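You operate a simulated robot arm through the tools that you are given. There is no shell and no other tool.

You run a simulated robot arm. Do the job below in one go: nothing can be reset, and whatever is moved stays where it is left.

JOB
Slide the mould batten till its pointer reads 10 mm fore.
Fine: loosen both bracket nuts for it and tighten them after.

The check looks at the end state, three seconds after you hand in, the way a careful person would. Anything else that was tipped, shoved, dropped, spilled or broken makes it a failure.

ROBOT AND FRAMES
A 7-joint arm with a two-finger parallel gripper, fixed in place. Base frame: the origin is at the foot of the arm, x ahead of it, y to its left, z up. Lengths are in m, angles in degrees, forces in N, time in s.
With the tool pointing down near the work surface it reaches from about 0.26 to 0.7 m from the base axis. Its first joint turns from -166.0 to 166.0 degrees. Payload 1.57 kg.
The tool frame sits at the grasp point between the pads (the TCP): z along the fingers, y along the line on which they close. The tips reach 0.03 m beyond it. Largest opening 0.08 m; finger width 0.017, thickness 0.012; the body of the gripper, 0.04 by 0.082 m, starts 0.08 m behind the TCP.
Orientation is that of the tool frame in the base frame, as a unit quaternion [x, y, z, w]. With the fingers straight down and closing along the base's y, the tool's x points along the base's -x, its y along +y and its z along -z.

CONTROLS
- The arm moves only by the tool step_arm. Its argument "motion" is one flat list of numbers, 7 for each row, row after row: the shift along the tool's x, y, z in mm, then the turn, a rotation vector about the tool's x, y, z in degrees, then the opening in per cent of the stroke, from 0 (shut) to 100 (fully open). In form: [tx, ty, tz, ax, ay, az, fingers, tx, ty, tz, ax, ay, az, fingers, ...]. A call has 1 to 20 rows; each row is the pose to reach, as a shift and turn from the pose commanded when the call began, along the tool's axes at that moment. Each row takes 0.2 s and may step no farther than 0.05 m and 8.6 degrees from the row before; otherwise, or with a gripper value out of range, the whole call is refused. A pose out of reach is approached as far as the arm can. The call stops where the force on the tool passes 40 N (or 10 N more than at its start, if that is more) or the arm is blocked; 0.2 s more then pass. Each finger travels about 0.072 m/s and halts on what it meets, pressing with about 27 N; the grip force reading is that of the motor and also rises with nothing between the fingers. The clock runs only during rows and for 0.2 s after the last one: add rows that repeat a pose to give the fingers time. The reply holds the time, the measured pose of the TCP, the force on the tool along the base axes, the opening and the grip force, in the units named above and with some noise, with the torque about the TCP (base axes, N m) and any sound that the robot's microphone picked up.
- Cameras (640 x 400 px; columns grow to the right, rows downward): "scene" is fixed at [0.0503, -0.6535, 1.8796]; the picture's right is [0.76, -0.65, 0.00], its down [-0.38, -0.44, -0.81] and it looks along [0.53, 0.61, -0.59] (base axes); focal length 335 px, centre (320, 200). "wrist" rides on the gripper at [0.072, -0.007, -0.122] in the tool frame; the picture's right is [0.09, 1.00, 0.00], its down [-0.84, 0.08, -0.54] and it looks along [-0.54, 0.05, 0.84] (tool axes); focal length 238 px, centre (320, 200). There is no depth. A picture from a camera that has moved, and an enlarged one, comes with that camera's place and axes in the base frame and with its lens. The place of the scene camera against the robot may be out by one fixed shift of up to 0.012 m in any direction.
- capture(camera): a new picture of that camera. It takes no simulated time.
- raise_lower(by): slides the trunk up (or, below 0, down) by that many m; the arm rides with it, the base frame stays. It gives what a move gives, with no picture.
- inspect(camera, box): a new picture of the part [left, top, right, bottom] of that camera's present view, enlarged. It takes no simulated time.
- job_done(): hands the job in; it is judged then, once.

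Nothing tells you positions but the pictures and the camera data. Unless the task says otherwise, let go and move clear before handing in.

The tools are called after "Emit:" by a JSON object that holds its "fn" and its "kwargs". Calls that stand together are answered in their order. step_arm: Moves the arm, as the interface text tells. Its arguments: {"type":"object","properties":{"motion":{"type":"array"}},"required":["motion"]} The other tools are called the same way: raise_lower (by) slides the trunk up or down; capture (camera) takes a picture; inspect (camera, box) takes an enlarged picture of a part of a camera's view; job_done () hands the job in.

At the start:

```text
clock: 0.0
tcp_pos: [0.3876, -0.1247, 1.411]
orientation: [0.0, 1.0, -0.001, 0.0]
wrist_force: [-0.6, -0.1, 0.1]
wrist_torque: [0.01, 0.01, 0.05]
width: 0.08
grasp_force: 0.1
trunk travel left (down, up): [-0.425, 0.055]
```

scene: 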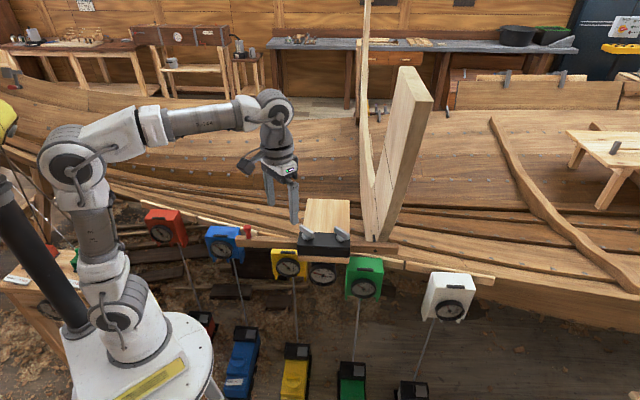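
wrist: 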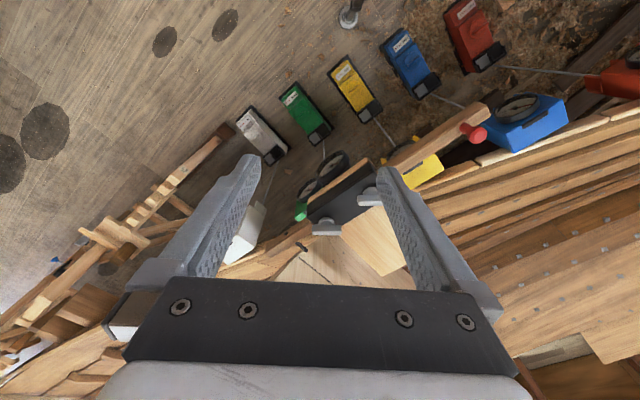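

I see a boat hull under construction, a batten/bracket with two wing-type nuts near the middle, and coloured dial gauges around it. I'll enlarge the views to understand the mechanism before moving.

Emit:
{"fn": "inspect", "kwargs": {"camera": "scene", "box": [240, 180, 400, 280]}}

Emit:
{"fn": "inspect", "kwargs": {"camera": "scene", "box": [130, 180, 290, 280]}}

Emit:
{"fn": "inspect", "kwargs": {"camera": "scene", "box": [340, 220, 500, 320]}}

Emit:
{"fn": "inspect", "kwargs": {"camera": "wrist", "box": [240, 80, 480, 230]}}

```text
4.00 times, centred on (320, 230) of scene
camera zoom: at [0.0503, -0.6535, 1.8796], right [0.76, -0.65, 0.0], down [-0.38, -0.44, -0.81], along [0.53, 0.61, -0.59], focal length 1339 px, centre (320, 80)
```

zoom: 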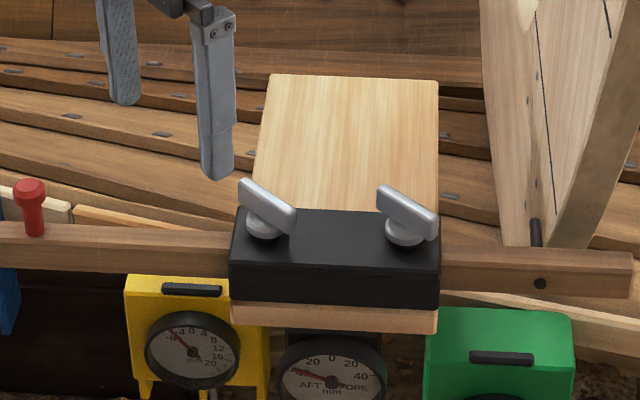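

```text
4.00 times, centred on (210, 230) of scene
camera zoom: at [0.0503, -0.6535, 1.8796], right [0.76, -0.65, 0.0], down [-0.38, -0.44, -0.81], along [0.53, 0.61, -0.59], focal length 1339 px, centre (760, 80)
```

zoom: 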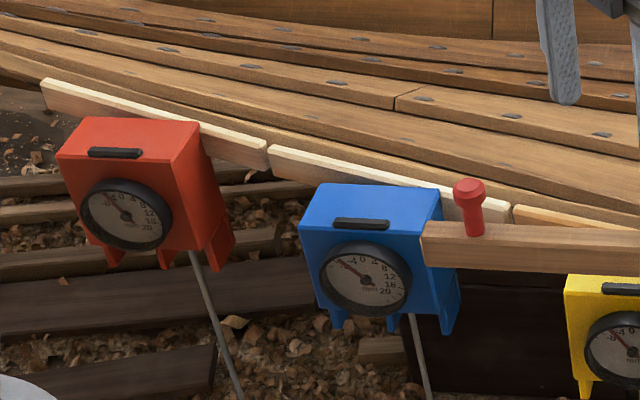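

```text
4.00 times, centred on (420, 270) of scene
camera zoom: at [0.0503, -0.6535, 1.8796], right [0.76, -0.65, 0.0], down [-0.38, -0.44, -0.81], along [0.53, 0.61, -0.59], focal length 1339 px, centre (-80, -80)
```

zoom: 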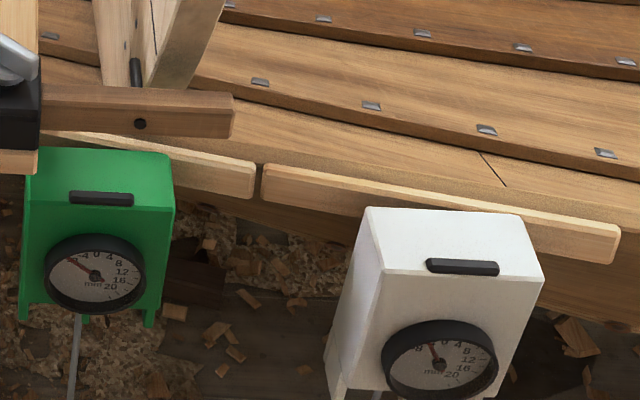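

```text
2.67 times, centred on (360, 155) of wrist
camera zoom: at [0.3148, -0.1323, 1.5314], right [-0.09, 1.0, 0.0], down [0.84, 0.08, 0.54], along [0.54, 0.05, -0.84], focal length 636 px, centre (213, 320)
```

zoom: 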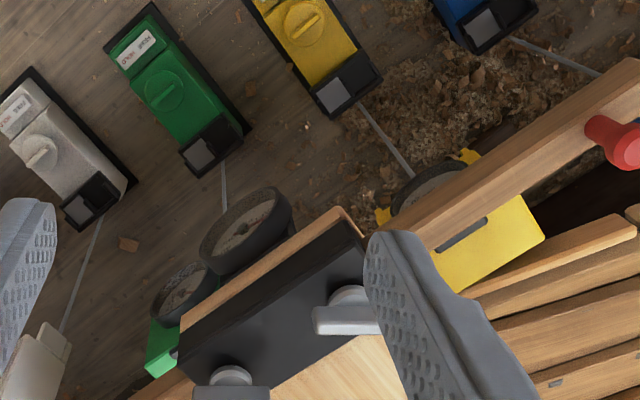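

The wooden batten runs through a black bracket with two wing nuts, has a red peg near its left end, and a dial below the bracket is marked AFT/FORE. I'll zoom further to read the dial and nuts.

Emit:
{"fn": "inspect", "kwargs": {"camera": "scene", "box": [300, 255, 348, 285]}}

Emit:
{"fn": "inspect", "kwargs": {"camera": "scene", "box": [290, 215, 362, 260]}}

Emit:
{"fn": "inspect", "kwargs": {"camera": "wrist", "box": [290, 140, 402, 210]}}

Emit:
{"fn": "inspect", "kwargs": {"camera": "scene", "box": [180, 310, 440, 400]}}

Emit:
{"fn": "inspect", "kwargs": {"camera": "scene", "box": [340, 0, 460, 250]}}

```text
13.33 times, centred on (324, 270) of scene
camera zoom: at [0.0503, -0.6535, 1.8796], right [0.76, -0.65, 0.0], down [-0.38, -0.44, -0.81], along [0.53, 0.61, -0.59], focal length 4465 px, centre (267, -733)
```

zoom: 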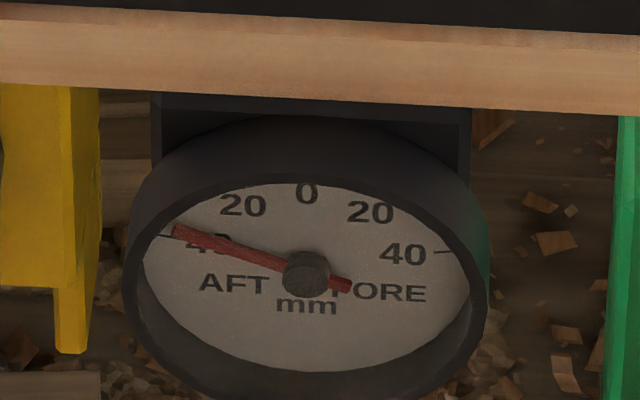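

```text
8.89 times, centred on (326, 238) of scene
camera zoom: at [0.0503, -0.6535, 1.8796], right [0.76, -0.65, 0.0], down [-0.38, -0.44, -0.81], along [0.53, 0.61, -0.59], focal length 2976 px, centre (267, -133)
```

zoom: 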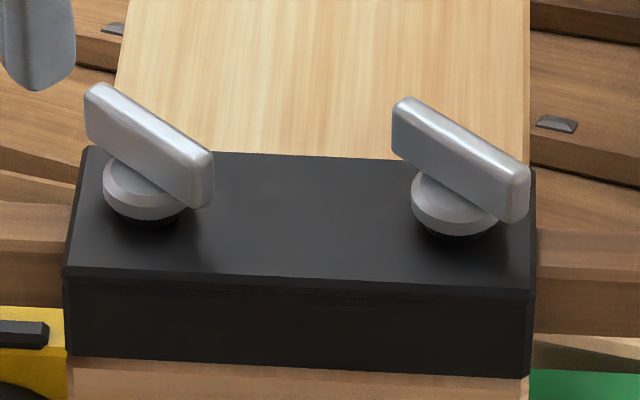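

```text
5.71 times, centred on (346, 175) of wrist
camera zoom: at [0.3148, -0.1323, 1.5314], right [-0.09, 1.0, 0.0], down [0.84, 0.08, 0.54], along [0.54, 0.05, -0.84], focal length 1362 px, centre (171, 343)
```

zoom: 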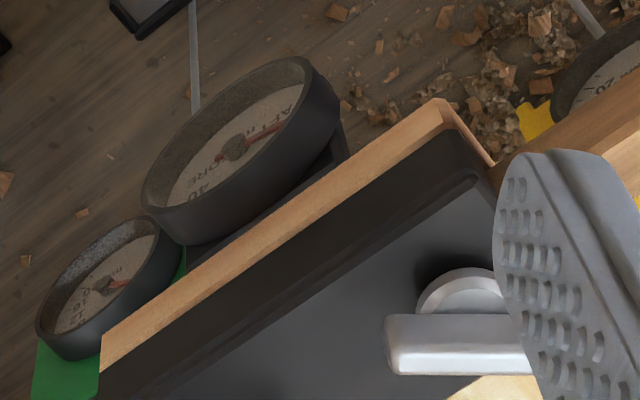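

```text
2.46 times, centred on (310, 355) of scene
camera zoom: at [0.0503, -0.6535, 1.8796], right [0.76, -0.65, 0.0], down [-0.38, -0.44, -0.81], along [0.53, 0.61, -0.59], focal length 824 px, centre (345, -182)
```

zoom: 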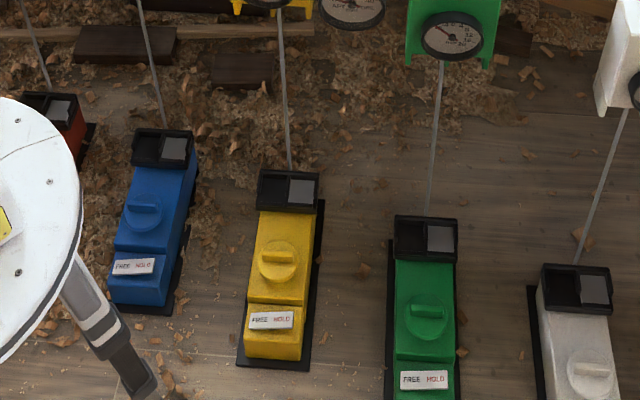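

```text
1.60 times, centred on (400, 125) of scene
camera zoom: at [0.0503, -0.6535, 1.8796], right [0.76, -0.65, 0.0], down [-0.38, -0.44, -0.81], along [0.53, 0.61, -0.59], focal length 536 px, centre (192, 320)
```

zoom: 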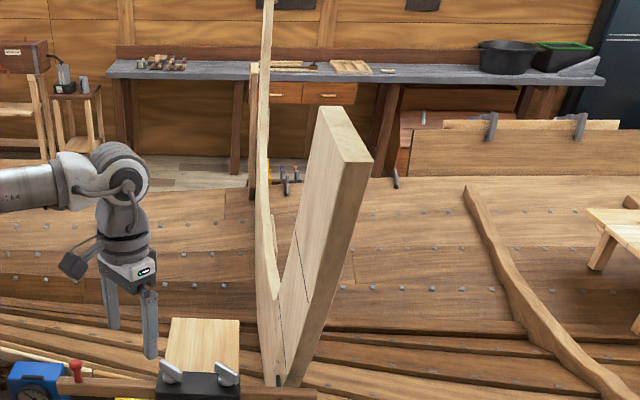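

The AFT/FORE dial reads about 40 mm aft, so the batten has to travel about 50 mm. The nuts seem to be near (0.55, 0.00) and (0.64, -0.08) at z≈1.13, and the peg near (0.42, 0.15). I'll move over the bracket with plenty of height for a better look.

Emit:
{"fn": "step_arm", "kwargs": {"motion": [-22, 19, 22, 0, 0, 0, 100, -45, 38, 44, 0, 0, 0, 100, -67, 57, 66, 0, 0, 0, 100, -90, 76, 88, 0, 0, 0, 100, -112, 95, 111, 0, 0, 0, 100]}}

```text
clock: 1.2
tcp_pos: [0.4986, -0.0301, 1.2991]
orientation: [-0.001, 1.0, 0.0, 0.0]
wrist_force: [-0.2, -0.3, 0.5]
wrist_torque: [0.0, -0.03, -0.03]
width: 0.08
grasp_force: 0.0
trunk travel left (down, up): [-0.425, 0.055]
```

The move was clean. I'll look from both cameras now.

Emit:
{"fn": "capture", "kwargs": {"camera": "wrist"}}

Emit:
{"fn": "capture", "kwargs": {"camera": "scene"}}

Emit:
{"fn": "inspect", "kwargs": {"camera": "wrist", "box": [220, 60, 420, 185]}}

```text
taken
camera wrist: at [0.4266, -0.0373, 1.4205], right [-0.09, 1.0, 0.0], down [0.84, 0.08, 0.54], along [0.54, 0.05, -0.84], focal length 238 px, centre (320, 200)
```

wrist: 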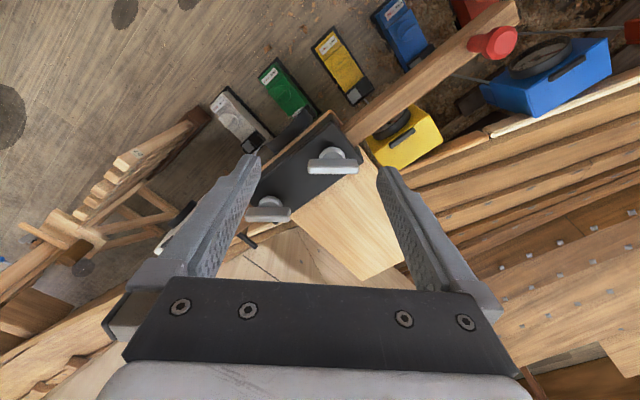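

```text
taken
```

scene: 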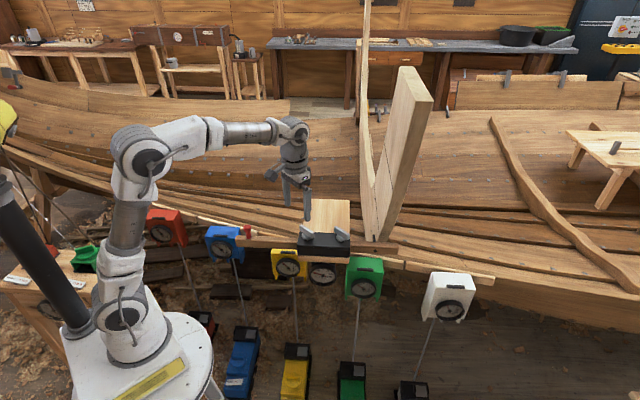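

```text
3.20 times, centred on (320, 122) of wrist
camera zoom: at [0.4266, -0.0373, 1.4205], right [-0.09, 1.0, 0.0], down [0.84, 0.08, 0.54], along [0.54, 0.05, -0.84], focal length 763 px, centre (320, 448)
```

zoom: 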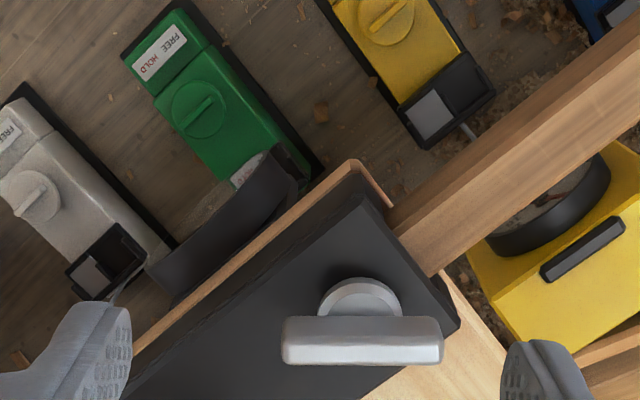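

Two views give nut A's post at about (0.541, -0.011, 1.13) and nut B's at about (0.617, -0.091, 1.135), both with their wings roughly along base y. Next I'll turn the tool 85° clockwise above nut A so the fingers close across the wing and still have room to unscrew counterclockwise.

Emit:
{"fn": "step_arm", "kwargs": {"motion": [-4.4, 1.9, 4, 0, 0, 8.5, 100, -8.8, 3.8, 8, 0, 0, 17, 100, -13.2, 5.7, 12, 0, 0, 25.5, 100, -17.6, 7.6, 16, 0, 0, 34, 100, -22, 9.5, 20, 0, 0, 42.5, 100, -26.4, 11.4, 24, 0, 0, 51, 100, -30.8, 13.3, 28, 0, 0, 59.5, 100, -35.2, 15.2, 32, 0, 0, 68, 100, -39.6, 17.1, 36, 0, 0, 76.5, 100, -44, 19, 39, 0, 0, 85, 100, -44, 19, 39, 0, 0, 85, 100]}}

Emit:
{"fn": "capture", "kwargs": {"camera": "wrist"}}

Emit:
{"fn": "capture", "kwargs": {"camera": "scene"}}

```text
clock: 3.6
tcp_pos: [0.543, -0.0122, 1.2622]
orientation: [0.677, 0.736, 0.0, 0.001]
wrist_force: [0.4, -0.2, -0.3]
wrist_torque: [-0.02, -0.05, 0.01]
width: 0.0799
grasp_force: 0.0
trunk travel left (down, up): [-0.425, 0.055]
```

```text
taken
camera wrist: at [0.5295, 0.0592, 1.3822], right [0.98, 0.18, 0.0], down [0.15, -0.83, 0.54], along [0.1, -0.53, -0.84], focal length 238 px, centre (320, 200)
```

wrist: 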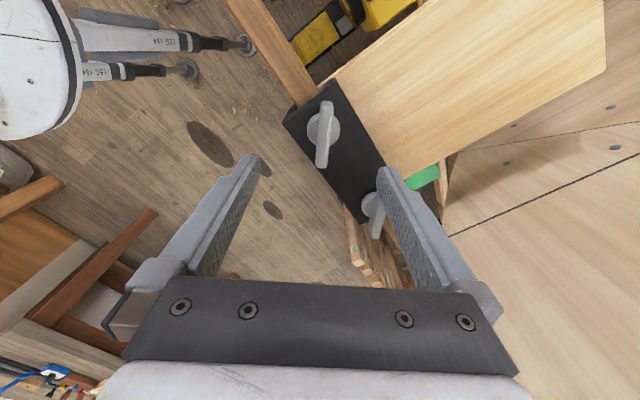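

```text
taken
```

scene: 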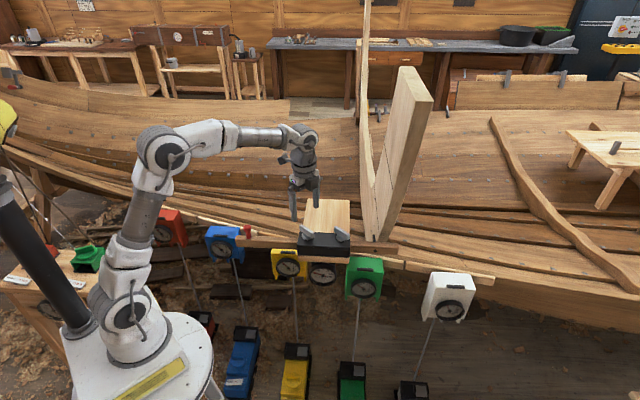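

The gripper is turned and hovering above nut A, and the wing looks nearly vertical in the wrist view. I'll zoom in to fix its axis and height.

Emit:
{"fn": "inspect", "kwargs": {"camera": "wrist", "box": [240, 70, 400, 170]}}

Emit:
{"fn": "inspect", "kwargs": {"camera": "scene", "box": [280, 190, 360, 240]}}

```text
4.00 times, centred on (320, 120) of wrist
camera zoom: at [0.5295, 0.0592, 1.3822], right [0.98, 0.18, 0.0], down [0.15, -0.83, 0.54], along [0.1, -0.53, -0.84], focal length 953 px, centre (320, 520)
```

zoom: 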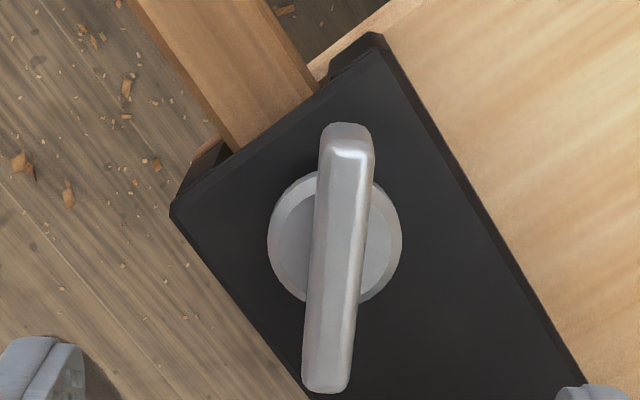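

```text
8.00 times, centred on (320, 215) of scene
camera zoom: at [0.0503, -0.6535, 1.8796], right [0.76, -0.65, 0.0], down [-0.38, -0.44, -0.81], along [0.53, 0.61, -0.59], focal length 2679 px, centre (320, 80)
```

zoom: 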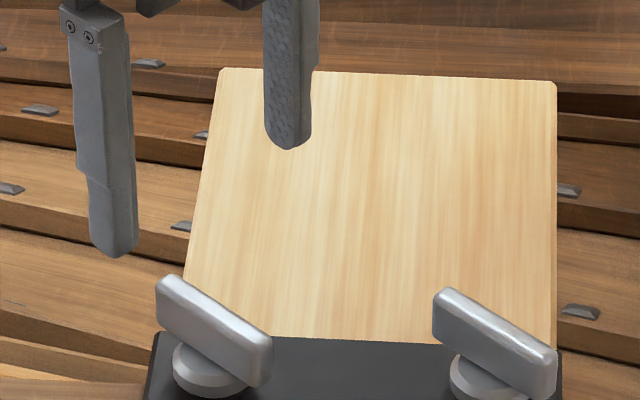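

Nut A's wing centre is at about (0.5475, -0.0115), with its top near z≈1.155–1.16. It is about 60 mm long and 11.5 mm thick and sits on a disc of about 17 mm radius, so the tips have to stay above the disc. I'll descend to tips at z≈1.142 with the fingers open.

Emit:
{"fn": "step_arm", "kwargs": {"motion": [0, 2, 23, 0, 0, 0, 100, 0.3, 4.5, 46, 0, 0, 0, 100, 0.3, 4.5, 69, 0, 0, 0, 100, 0.3, 4.5, 90, 0, 0, 0, 100, 0.3, 4.5, 90, 0, 0, 0, 100]}}

Emit:
{"fn": "capture", "kwargs": {"camera": "wrist"}}

Emit:
{"fn": "inspect", "kwargs": {"camera": "scene", "box": [280, 200, 360, 250]}}

```text
clock: 4.8
tcp_pos: [0.5483, -0.0078, 1.1721]
orientation: [0.675, 0.738, 0.0, 0.0]
wrist_force: [-0.2, 0.2, -0.2]
wrist_torque: [-0.04, -0.01, 0.02]
width: 0.0799
grasp_force: 0.1
trunk travel left (down, up): [-0.425, 0.055]
```

```text
taken
camera wrist: at [0.5348, 0.0617, 1.2922], right [0.98, 0.18, 0.0], down [0.15, -0.83, 0.54], along [0.1, -0.53, -0.84], focal length 238 px, centre (320, 200)
```

wrist: 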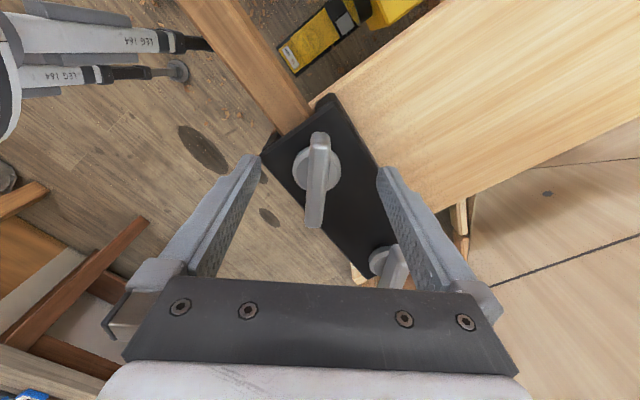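

```text
8.00 times, centred on (320, 225) of scene
camera zoom: at [0.0503, -0.6535, 1.8796], right [0.76, -0.65, 0.0], down [-0.38, -0.44, -0.81], along [0.53, 0.61, -0.59], focal length 2679 px, centre (320, 0)
```

zoom: 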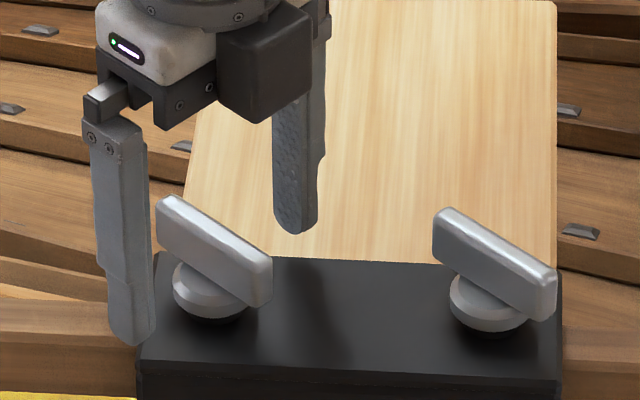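

The fingers straddle the wing, with its centre at about (0.5475, -0.0125) and the tips just above the disc. I'll shift 3 mm onto the nut axis and close.

Emit:
{"fn": "step_arm", "kwargs": {"motion": [-3, 0, 0, 0, 0, 0, 100, -3, 0, 0, 0, 0, 0, 40, -3, 0, 0, 0, 0, 0, 10, -3, 0, 0, 0, 0, 0, 0, -3, 0, 0, 0, 0, 0, 0, -3, 0, 0, 0, 0, 0, 0]}}

Emit:
{"fn": "inspect", "kwargs": {"camera": "wrist", "box": [240, 110, 400, 260]}}

Emit:
{"fn": "inspect", "kwargs": {"camera": "scene", "box": [280, 200, 360, 250]}}

```text
clock: 6.2
tcp_pos: [0.5475, -0.0129, 1.1696]
orientation: [0.676, 0.737, -0.001, -0.001]
wrist_force: [-12.4, -0.9, -0.7]
wrist_torque: [0.02, 0.39, 0.02]
width: 0.0316
grasp_force: 40.7
trunk travel left (down, up): [-0.425, 0.055]
```

```text
2.67 times, centred on (320, 185) of wrist
camera zoom: at [0.5335, 0.0579, 1.2924], right [0.98, 0.18, 0.0], down [0.15, -0.83, 0.54], along [0.1, -0.53, -0.84], focal length 636 px, centre (320, 240)
```

zoom: 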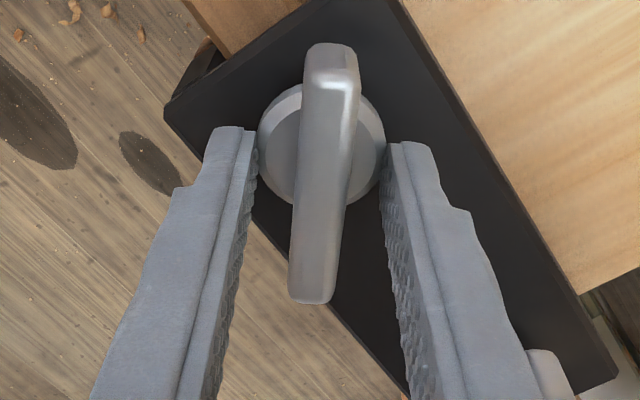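

```text
8.00 times, centred on (320, 225) of scene
camera zoom: at [0.0503, -0.6535, 1.8796], right [0.76, -0.65, 0.0], down [-0.38, -0.44, -0.81], along [0.53, 0.61, -0.59], focal length 2679 px, centre (320, 0)
```

zoom: 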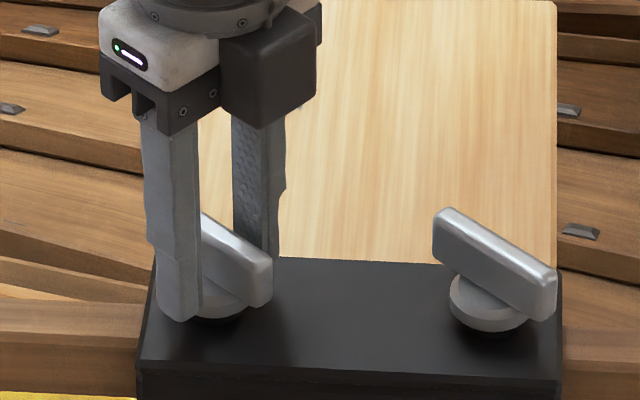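

The fingers closed on the base disc (31.6 mm wide), not the wing, because the tips are slightly too low. I'll open, raise 8 mm and close again on the wing alone.

Emit:
{"fn": "step_arm", "kwargs": {"motion": [0, 0, 0, 0, 0, 0, 60, 0, 0, 0, 0, 0, 0, 70, 0, 0, -4, 0, 0, 0, 70, 0, 0, -8, 0, 0, 0, 70, 0, 0, -8, 0, 0, 0, 30, 0, 0, -8, 0, 0, 0, 5, 0, 0, -8, 0, 0, 0, 0, 0, 0, -8, 0, 0, 0, 0, 0, 0, -8, 0, 0, 0, 0]}}

Emit:
{"fn": "inspect", "kwargs": {"camera": "wrist", "box": [240, 110, 400, 260]}}

Emit:
{"fn": "inspect", "kwargs": {"camera": "scene", "box": [280, 200, 360, 250]}}

```text
clock: 8.2
tcp_pos: [0.5464, -0.0134, 1.1806]
orientation: [0.676, 0.737, 0.0, 0.0]
wrist_force: [-12.7, -0.9, -0.8]
wrist_torque: [0.05, 0.09, 0.02]
width: 0.0118
grasp_force: 29.1
trunk travel left (down, up): [-0.425, 0.055]
```

```text
2.67 times, centred on (320, 185) of wrist
camera zoom: at [0.5335, 0.0572, 1.3007], right [0.98, 0.18, 0.0], down [0.15, -0.83, 0.54], along [0.1, -0.53, -0.84], focal length 636 px, centre (320, 240)
```

zoom: 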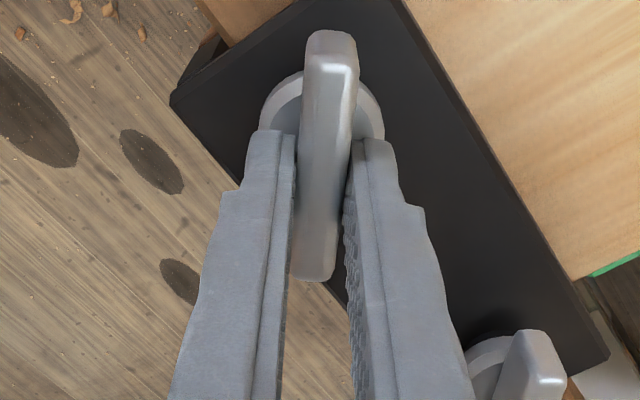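

```text
8.00 times, centred on (320, 225) of scene
camera zoom: at [0.0503, -0.6535, 1.8796], right [0.76, -0.65, 0.0], down [-0.38, -0.44, -0.81], along [0.53, 0.61, -0.59], focal length 2679 px, centre (320, 0)
```

zoom: 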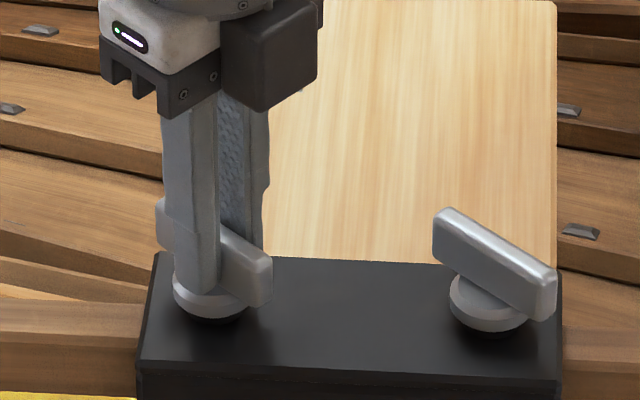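

The wing is now gripped (11.8 mm wide), but there is a -12.7 N side load, so I'm slightly off the axis towards +x. I'll shift 1.5 mm the other way to relieve it.

Emit:
{"fn": "step_arm", "kwargs": {"motion": [0, -1.5, 0, 0, 0, 0, 0, 0, -1.5, 0, 0, 0, 0, 0]}}

```text
clock: 8.8
tcp_pos: [0.5477, -0.0131, 1.18]
orientation: [0.676, 0.737, 0.001, 0.001]
wrist_force: [-5.0, -1.1, -3.9]
wrist_torque: [0.28, 0.18, 0.06]
width: 0.0117
grasp_force: 28.7
trunk travel left (down, up): [-0.425, 0.055]
```

The side load dropped as expected. I'll take out one more millimetre and turn counterclockwise (negative about tool z) about 24° to feel the nut.

Emit:
{"fn": "step_arm", "kwargs": {"motion": [0, -0.9, 0, 0, 0, 0, 0, 0, -0.9, 0, 0, 0, -8, 0, 0, -0.9, 0, 0, 0, -16, 0, 0, -0.9, 0, 0, 0, -24, 0, 0, -0.9, 0, 0, 0, -24, 0]}}

Emit:
{"fn": "inspect", "kwargs": {"camera": "wrist", "box": [240, 110, 400, 260]}}

```text
clock: 10.0
tcp_pos: [0.547, -0.0135, 1.1811]
orientation: [0.506, 0.862, 0.002, 0.002]
wrist_force: [14.6, 6.3, 12.1]
wrist_torque: [0.48, 0.47, -0.03]
width: 0.0119
grasp_force: 29.0
trunk travel left (down, up): [-0.425, 0.055]
```

```text
2.67 times, centred on (320, 185) of wrist
camera zoom: at [0.5058, 0.046, 1.3005], right [0.82, 0.57, 0.0], down [0.47, -0.69, 0.54], along [0.31, -0.45, -0.84], focal length 636 px, centre (320, 240)
```

zoom: 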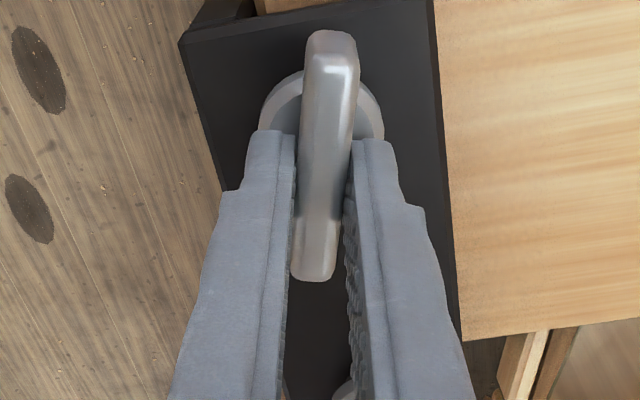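

The nut turns, and the build-up of side force plus the image show its true axis is about 7 mm further along the wing, near (0.5465, -0.006). I'll release, recentre on that axis slightly higher, and grip again.

Emit:
{"fn": "step_arm", "kwargs": {"motion": [0, 0, 0, 0, 0, 0, 30, 0, 0, 0, 0, 0, 0, 35, 3, 1.5, -1, 0, 0, 0, 35, 6.9, 3, -1.5, 0, 0, 0, 35, 6.9, 3, -1.5, 0, 0, 0, 35, 6.9, 3, -1.5, 0, 0, 0, 0, 6.9, 3, -1.5, 0, 0, 0, 0, 6.9, 3, -1.5, 0, 0, 0, 0]}}

Emit:
{"fn": "inspect", "kwargs": {"camera": "wrist", "box": [240, 110, 400, 260]}}

Emit:
{"fn": "inspect", "kwargs": {"camera": "scene", "box": [280, 200, 360, 250]}}

```text
clock: 11.8
tcp_pos: [0.5448, -0.0067, 1.18]
orientation: [0.508, 0.861, 0.0, 0.0]
wrist_force: [-3.0, -0.7, -1.6]
wrist_torque: [-0.07, -0.05, 0.0]
width: 0.0122
grasp_force: 28.8
trunk travel left (down, up): [-0.425, 0.055]
```

```text
2.67 times, centred on (320, 185) of wrist
camera zoom: at [0.5032, 0.0529, 1.3005], right [0.83, 0.56, 0.0], down [0.47, -0.69, 0.54], along [0.3, -0.45, -0.84], focal length 636 px, centre (320, 240)
```

zoom: 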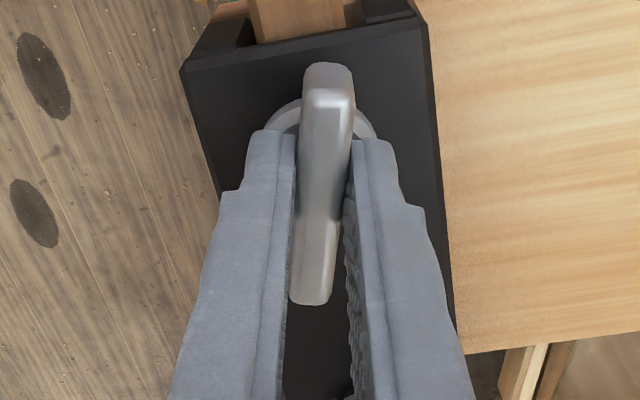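

```text
8.00 times, centred on (320, 225) of scene
camera zoom: at [0.0503, -0.6535, 1.8796], right [0.76, -0.65, 0.0], down [-0.38, -0.44, -0.81], along [0.53, 0.61, -0.59], focal length 2679 px, centre (320, 0)
```

zoom: 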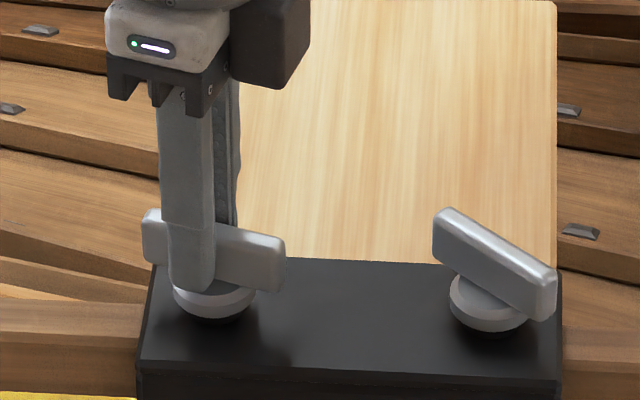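

The grip is well centred now with almost no side load. I'll go on turning counterclockwise, another 56°.

Emit:
{"fn": "step_arm", "kwargs": {"motion": [0, 0, 0, 0, 0, -8, 0, 0, 0, 0, 0, 0, -16, 0, 0, 0, 0, 0, 0, -24, 0, 0, 0, 0, 0, 0, -32, 0, 0, 0, 0, 0, 0, -40, 0, 0, 0, 0, 0, 0, -48, 0, 0, 0, 0, 0, 0, -56, 0, 0, 0, 0, 0, 0, -56, 0]}}

Emit:
{"fn": "inspect", "kwargs": {"camera": "wrist", "box": [240, 110, 400, 260]}}

Emit:
{"fn": "inspect", "kwargs": {"camera": "scene", "box": [280, 200, 360, 250]}}

```text
clock: 13.6
tcp_pos: [0.5424, -0.0099, 1.1797]
orientation: [0.043, 0.999, 0.0, -0.001]
wrist_force: [-17.1, -20.8, -13.0]
wrist_torque: [-0.3, 0.16, -0.05]
width: 0.0116
grasp_force: 28.9
trunk travel left (down, up): [-0.425, 0.055]
```

```text
2.67 times, centred on (320, 185) of wrist
camera zoom: at [0.4705, -0.0106, 1.301], right [-0.01, 1.0, 0.0], down [0.84, 0.0, 0.54], along [0.54, 0.0, -0.84], focal length 636 px, centre (320, 240)
```

zoom: 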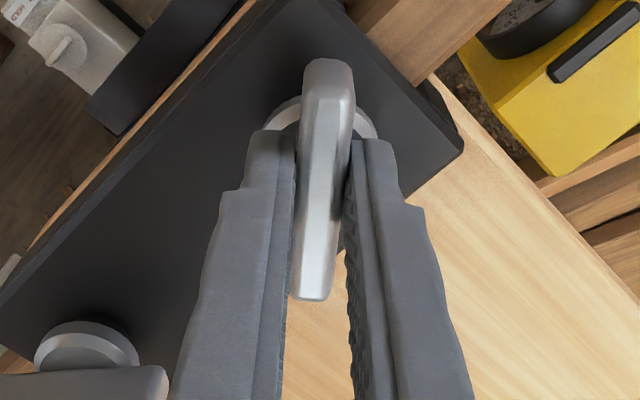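

```text
8.00 times, centred on (320, 225) of scene
camera zoom: at [0.0503, -0.6535, 1.8796], right [0.76, -0.65, 0.0], down [-0.38, -0.44, -0.81], along [0.53, 0.61, -0.59], focal length 2679 px, centre (320, 0)
```

zoom: 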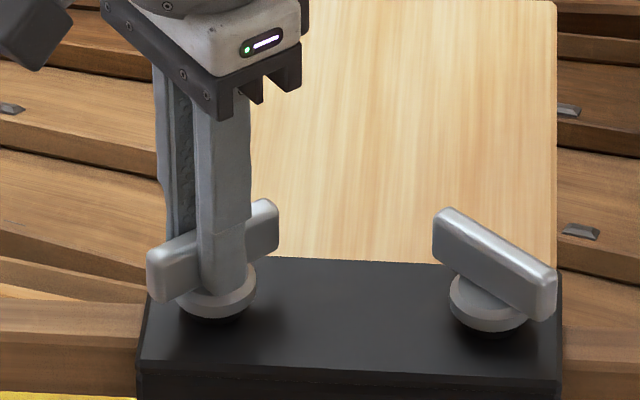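

Nut A has now turned about 80° counterclockwise, but the side load says the true axis is nearer (0.5465, -0.010). I'll release, recentre and check before going on.

Emit:
{"fn": "step_arm", "kwargs": {"motion": [0, 0, 0, 0, 0, 0, 30, 0, 0, 0, 0, 0, 0, 35, 0, 0, 0, 0, 0, 0, 35]}}

Emit:
{"fn": "inspect", "kwargs": {"camera": "wrist", "box": [240, 110, 400, 260]}}

```text
clock: 14.4
tcp_pos: [0.5445, -0.0053, 1.1813]
orientation: [0.043, 0.999, 0.0, 0.001]
wrist_force: [-0.9, -0.9, 0.2]
wrist_torque: [0.0, -0.01, 0.01]
width: 0.0282
grasp_force: 0.0
trunk travel left (down, up): [-0.425, 0.055]
```

```text
2.67 times, centred on (320, 185) of wrist
camera zoom: at [0.4722, -0.0064, 1.3012], right [-0.01, 1.0, 0.0], down [0.84, 0.0, 0.54], along [0.54, 0.0, -0.84], focal length 636 px, centre (320, 240)
```

zoom: 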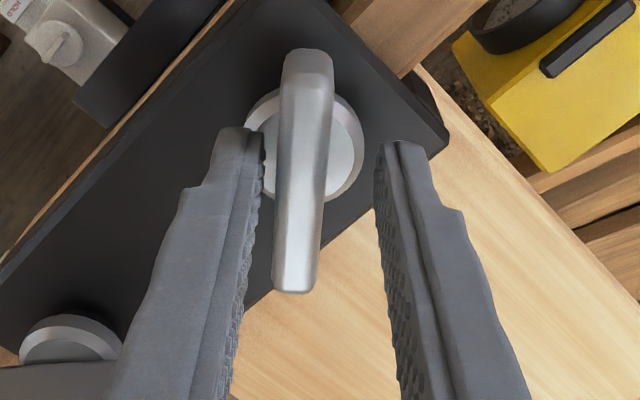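

The disc centre shows at y≈-0.010, which matches the force estimate. I'll shift onto it, regrip and turn another 40° while watching the side load.

Emit:
{"fn": "step_arm", "kwargs": {"motion": [-1.6, -4.5, 0, 0, 0, 0, 35, -1.6, -4.5, 0, 0, 0, 0, 0, -1.6, -4.5, 0, 0, 0, 0, 0, -1.6, -4.5, 0, 0, 0, 0, 0, -1.6, -4.5, 0, 0, 0, -8, 0, -1.6, -4.5, 0, 0, 0, -16, 0, -1.6, -4.5, 0, 0, 0, -24, 0, -1.6, -4.5, 0, 0, 0, -32, 0, -1.6, -4.5, 0, 0, 0, -40, 0, -1.6, -4.5, 0, 0, 0, -40, 0]}}

Emit:
{"fn": "inspect", "kwargs": {"camera": "wrist", "box": [240, 110, 400, 260]}}

Emit:
{"fn": "inspect", "kwargs": {"camera": "scene", "box": [280, 200, 360, 250]}}

```text
clock: 16.6
tcp_pos: [0.5458, -0.0095, 1.1803]
orientation: [-0.302, 0.953, 0.0, 0.0]
wrist_force: [-3.6, 0.8, -1.0]
wrist_torque: [-0.29, 0.49, 0.0]
width: 0.0118
grasp_force: 29.2
trunk travel left (down, up): [-0.425, 0.055]
```

```text
2.67 times, centred on (320, 185) of wrist
camera zoom: at [0.4904, -0.0579, 1.3009], right [-0.65, 0.76, 0.0], down [0.64, 0.55, 0.54], along [0.41, 0.35, -0.84], focal length 636 px, centre (320, 240)
```

zoom: 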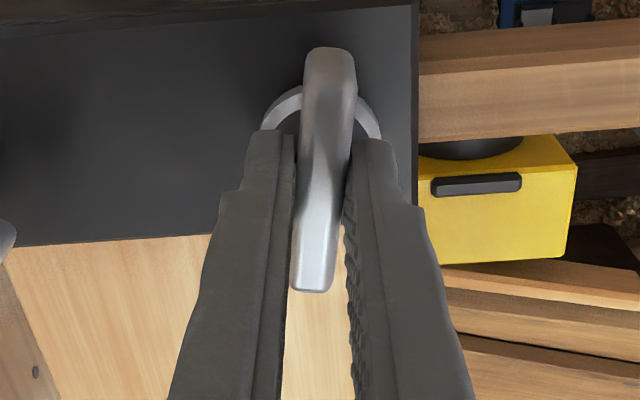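

```text
8.00 times, centred on (320, 225) of scene
camera zoom: at [0.0503, -0.6535, 1.8796], right [0.76, -0.65, 0.0], down [-0.38, -0.44, -0.81], along [0.53, 0.61, -0.59], focal length 2679 px, centre (320, 0)
```

zoom: 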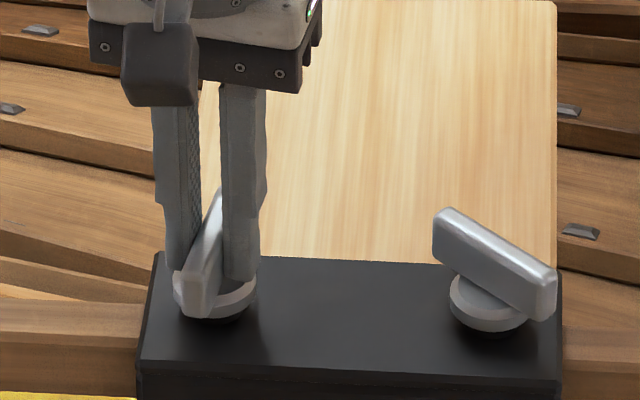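

Nut A is at about 120° counterclockwise and turning smoothly with a low side load. I'll continue another 56°.

Emit:
{"fn": "step_arm", "kwargs": {"motion": [0, 0, 0, 0, 0, -8, 0, 0, 0, 0, 0, 0, -16, 0, 0, 0, 0, 0, 0, -24, 0, 0, 0, 0, 0, 0, -32, 0, 0, 0, 0, 0, 0, -40, 0, 0, 0, 0, 0, 0, -48, 0, 0, 0, 0, 0, 0, -56, 0, 0, 0, 0, 0, 0, -56, 0]}}

Emit:
{"fn": "inspect", "kwargs": {"camera": "wrist", "box": [240, 110, 400, 260]}}

Emit:
{"fn": "inspect", "kwargs": {"camera": "scene", "box": [280, 200, 360, 250]}}

```text
clock: 18.4
tcp_pos: [0.5468, -0.0098, 1.1805]
orientation: [0.713, -0.701, 0.001, -0.001]
wrist_force: [0.0, 1.0, 4.5]
wrist_torque: [0.14, 0.13, -2.1]
width: 0.0325
grasp_force: 40.6
trunk travel left (down, up): [-0.425, 0.055]
```

```text
2.67 times, centred on (320, 185) of wrist
camera zoom: at [0.5536, -0.0823, 1.3011], right [-0.99, -0.11, 0.0], down [-0.09, 0.84, 0.54], along [-0.06, 0.54, -0.84], focal length 636 px, centre (320, 240)
```

zoom: 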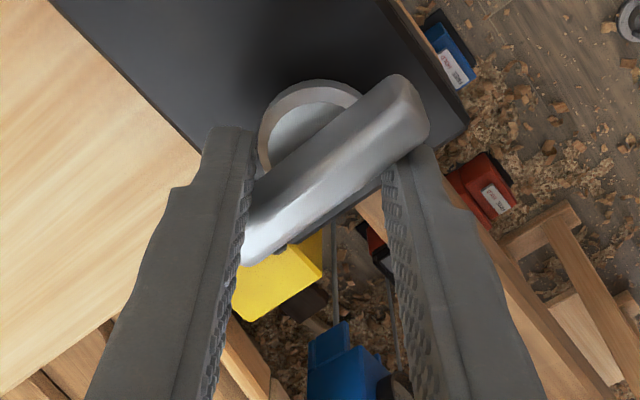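

```text
8.00 times, centred on (320, 225) of scene
camera zoom: at [0.0503, -0.6535, 1.8796], right [0.76, -0.65, 0.0], down [-0.38, -0.44, -0.81], along [0.53, 0.61, -0.59], focal length 2679 px, centre (320, 0)
```

zoom: 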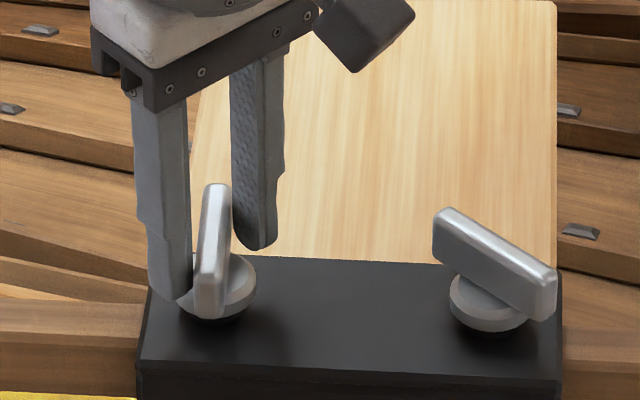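

Nut A hit a hard stop at about 135° counterclockwise (torque -2.1 Nm, and the fingers spread on the wing), so it is fully loose. I'll open, lift clear and check that it stayed put.

Emit:
{"fn": "step_arm", "kwargs": {"motion": [0, 0, 0, 0, 0, 4, 60, 0, 0, 0, 0, 0, 8, 90, 0, 0, 0, 0, 0, 8, 100, 0, 0, -20, 0, 0, 8, 100, 0, 0, -45, 0, 0, 8, 100, 0, 0, -70, 0, 0, 8, 100, 0, 0, -90, 0, 0, 8, 100]}}

Emit:
{"fn": "capture", "kwargs": {"camera": "wrist"}}

Emit:
{"fn": "inspect", "kwargs": {"camera": "scene", "box": [280, 200, 360, 250]}}

Emit:
{"fn": "inspect", "kwargs": {"camera": "scene", "box": [300, 255, 348, 285]}}

```text
clock: 20.0
tcp_pos: [0.5447, -0.0101, 1.2672]
orientation: [-0.662, 0.749, 0.0, -0.001]
wrist_force: [-0.5, 0.5, 0.5]
wrist_torque: [-0.02, 0.03, 0.02]
width: 0.0796
grasp_force: 0.1
trunk travel left (down, up): [-0.425, 0.055]
```

```text
taken
camera wrist: at [0.5421, -0.0834, 1.3885], right [-1.0, 0.03, 0.0], down [0.02, 0.84, 0.54], along [0.02, 0.54, -0.84], focal length 238 px, centre (320, 200)
```

wrist: 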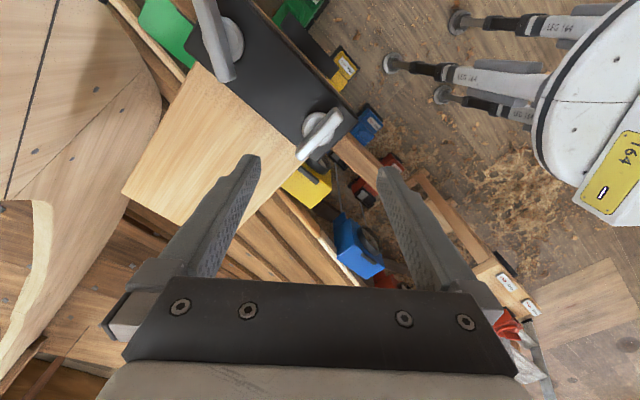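

```text
8.00 times, centred on (320, 225) of scene
camera zoom: at [0.0503, -0.6535, 1.8796], right [0.76, -0.65, 0.0], down [-0.38, -0.44, -0.81], along [0.53, 0.61, -0.59], focal length 2679 px, centre (320, 0)
```

zoom: 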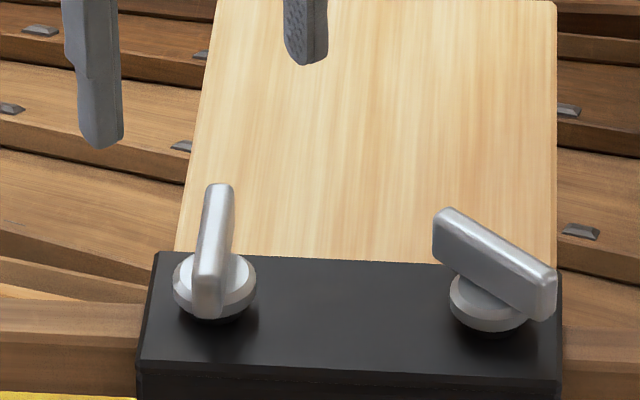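

```text
13.33 times, centred on (324, 270) of scene
camera zoom: at [0.0503, -0.6535, 1.8796], right [0.76, -0.65, 0.0], down [-0.38, -0.44, -0.81], along [0.53, 0.61, -0.59], focal length 4465 px, centre (267, -733)
```

zoom: 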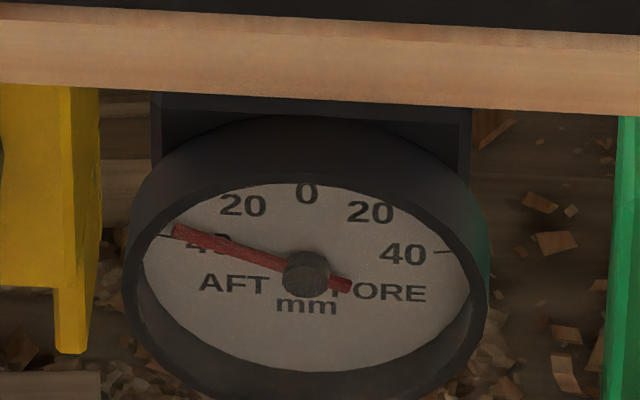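

Nut A sits loose at its stop and the dial is unchanged. Nut B's axis should be near (0.6245, -0.0905), so I'll move above it while turning the tool 168° back clockwise so it can unscrew from the same side.

Emit:
{"fn": "step_arm", "kwargs": {"motion": [3.5, -4.4, 0, 0, 0, 8.4, 100, 7.0, -8.9, 0, 0, 0, 16.8, 100, 10.5, -13.3, 0, 0, 0, 25.2, 100, 14.0, -17.7, 0, 0, 0, 33.6, 100, 17.6, -22.2, 0, 0, 0, 42, 100, 21.1, -26.6, 0, 0, 0, 50.4, 100, 24.6, -31, 0, 0, 0, 58.8, 100, 28.1, -35.5, 0, 0, 0, 67.2, 100, 31.6, -39.9, 0, 0, 0, 75.6, 100, 35.1, -44.4, 0, 0, 0, 84, 100, 38.6, -48.8, 0, 0, 0, 92.4, 100, 42.1, -53.2, 0, 0, 0, 100.8, 100, 45.6, -57.7, 0, 0, 0, 109.2, 100, 49.1, -62.1, 0, 0, 0, 117.6, 100, 52.7, -66.5, 0, 0, 0, 126, 100, 56.2, -71, 0, 0, 0, 134.4, 100, 59.7, -75.4, 0, 0, 0, 142.8, 100, 63.2, -79.8, 0, 0, 0, 151.2, 100, 66.7, -84.3, 0, 0, 0, 159.6, 100, 70.2, -88.7, 0, 0, 0, 168, 100]}}

Emit:
{"fn": "capture", "kwargs": {"camera": "wrist"}}

Emit:
{"fn": "capture", "kwargs": {"camera": "scene"}}

Emit:
{"fn": "inspect", "kwargs": {"camera": "wrist", "box": [240, 70, 400, 170]}}

```text
clock: 24.2
tcp_pos: [0.6254, -0.0919, 1.271]
orientation: [0.676, 0.737, -0.001, 0.0]
wrist_force: [-0.7, 0.7, 0.4]
wrist_torque: [-0.04, 0.01, 0.0]
width: 0.0798
grasp_force: 0.1
trunk travel left (down, up): [-0.425, 0.055]
```

```text
taken
camera wrist: at [0.6122, -0.0207, 1.3921], right [0.98, 0.18, 0.0], down [0.15, -0.83, 0.54], along [0.1, -0.53, -0.84], focal length 238 px, centre (320, 200)
```

wrist: 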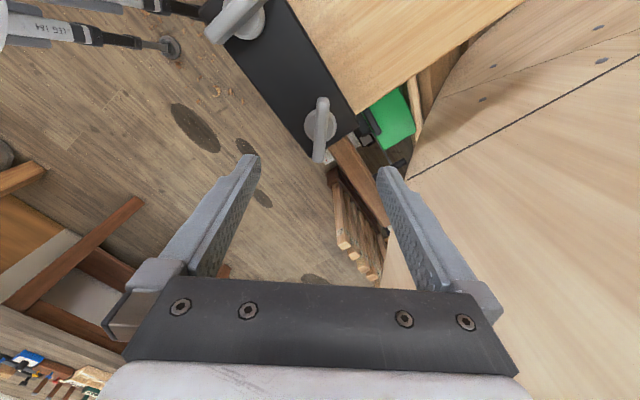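

```text
taken
```

scene: 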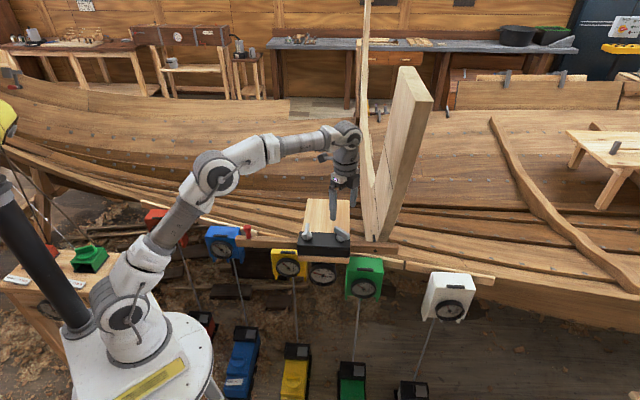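

```text
4.00 times, centred on (320, 120) of wrist
camera zoom: at [0.6122, -0.0207, 1.3921], right [0.98, 0.18, 0.0], down [0.15, -0.83, 0.54], along [0.1, -0.53, -0.84], focal length 953 px, centre (320, 520)
```

zoom: 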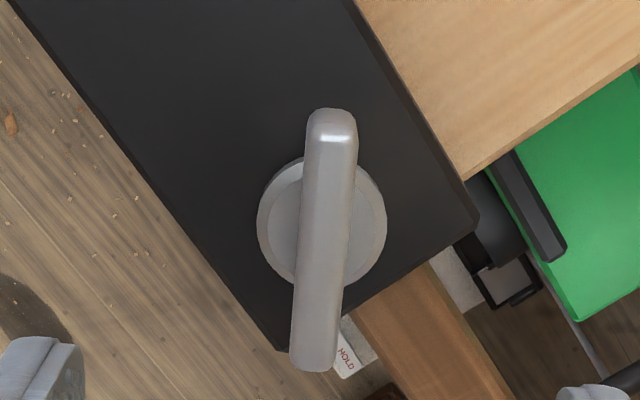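

The view of nut B matches nut A's geometry and puts its axis at (0.626, -0.0887). I'll descend to TCP z≈1.1805, the height that worked before, and grip the wing.

Emit:
{"fn": "step_arm", "kwargs": {"motion": [3, 1, 22, 0, 0, 0, 100, 3, 1, 45, 0, 0, 0, 100, 3, 1, 68, 0, 0, 0, 100, 3, 1, 89.5, 0, 0, 0, 100, 3, 1, 89.5, 0, 0, 0, 60, 3, 1, 89.5, 0, 0, 0, 20, 3, 1, 89.5, 0, 0, 0, 0, 3, 1, 89.5, 0, 0, 0, 0, 3, 1, 89.5, 0, 0, 0, 0]}}

Emit:
{"fn": "inspect", "kwargs": {"camera": "wrist", "box": [240, 110, 400, 260]}}

Emit:
{"fn": "inspect", "kwargs": {"camera": "scene", "box": [300, 200, 380, 250]}}

```text
clock: 26.2
tcp_pos: [0.6263, -0.0886, 1.1806]
orientation: [0.676, 0.737, 0.0, 0.001]
wrist_force: [5.6, 1.5, 0.4]
wrist_torque: [0.04, -0.05, 0.01]
width: 0.0119
grasp_force: 29.7
trunk travel left (down, up): [-0.425, 0.055]
```

```text
2.67 times, centred on (320, 185) of wrist
camera zoom: at [0.6119, -0.0174, 1.3019], right [0.98, 0.18, 0.0], down [0.15, -0.83, 0.54], along [0.1, -0.53, -0.84], focal length 636 px, centre (320, 240)
```

zoom: 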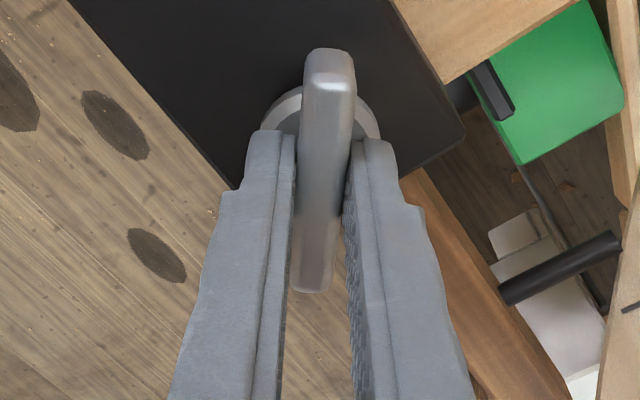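

```text
8.00 times, centred on (340, 225) of scene
camera zoom: at [0.0503, -0.6535, 1.8796], right [0.76, -0.65, 0.0], down [-0.38, -0.44, -0.81], along [0.53, 0.61, -0.59], focal length 2679 px, centre (160, 0)
```

zoom: 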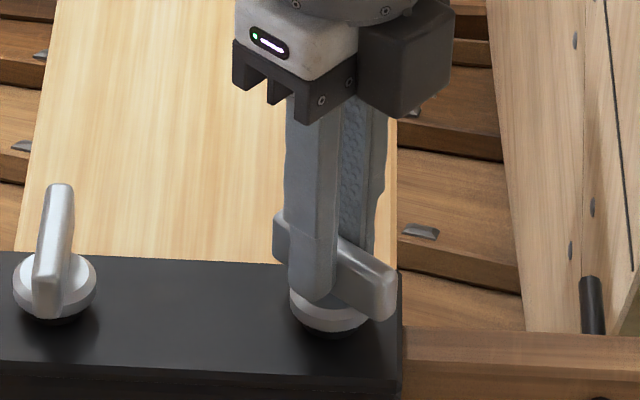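

The wing is gripped and centred within about 1 mm. I'll nudge 1 mm and turn counterclockwise 64°.

Emit:
{"fn": "step_arm", "kwargs": {"motion": [0, 1, 0, 0, 0, 0, 0, 0, 1, 0, 0, 0, -8, 0, 0, 1, 0, 0, 0, -16, 0, 0, 1, 0, 0, 0, -24, 0, 0, 1, 0, 0, 0, -32, 0, 0, 1, 0, 0, 0, -40, 0, 0, 1, 0, 0, 0, -48, 0, 0, 1, 0, 0, 0, -56, 0, 0, 1, 0, 0, 0, -64, 0, 0, 1, 0, 0, 0, -64, 0]}}

Emit:
{"fn": "inspect", "kwargs": {"camera": "scene", "box": [300, 200, 380, 250]}}

```text
clock: 28.4
tcp_pos: [0.6246, -0.0891, 1.182]
orientation: [0.182, 0.983, -0.001, -0.001]
wrist_force: [-18.8, -1.5, -2.4]
wrist_torque: [-0.1, 0.12, -0.03]
width: 0.0118
grasp_force: 29.6
trunk travel left (down, up): [-0.425, 0.055]
```

```text
8.00 times, centred on (340, 225) of scene
camera zoom: at [0.0503, -0.6535, 1.8796], right [0.76, -0.65, 0.0], down [-0.38, -0.44, -0.81], along [0.53, 0.61, -0.59], focal length 2679 px, centre (160, 0)
```

zoom: 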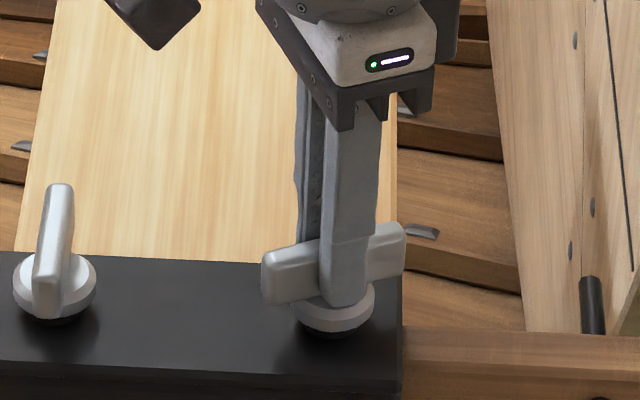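

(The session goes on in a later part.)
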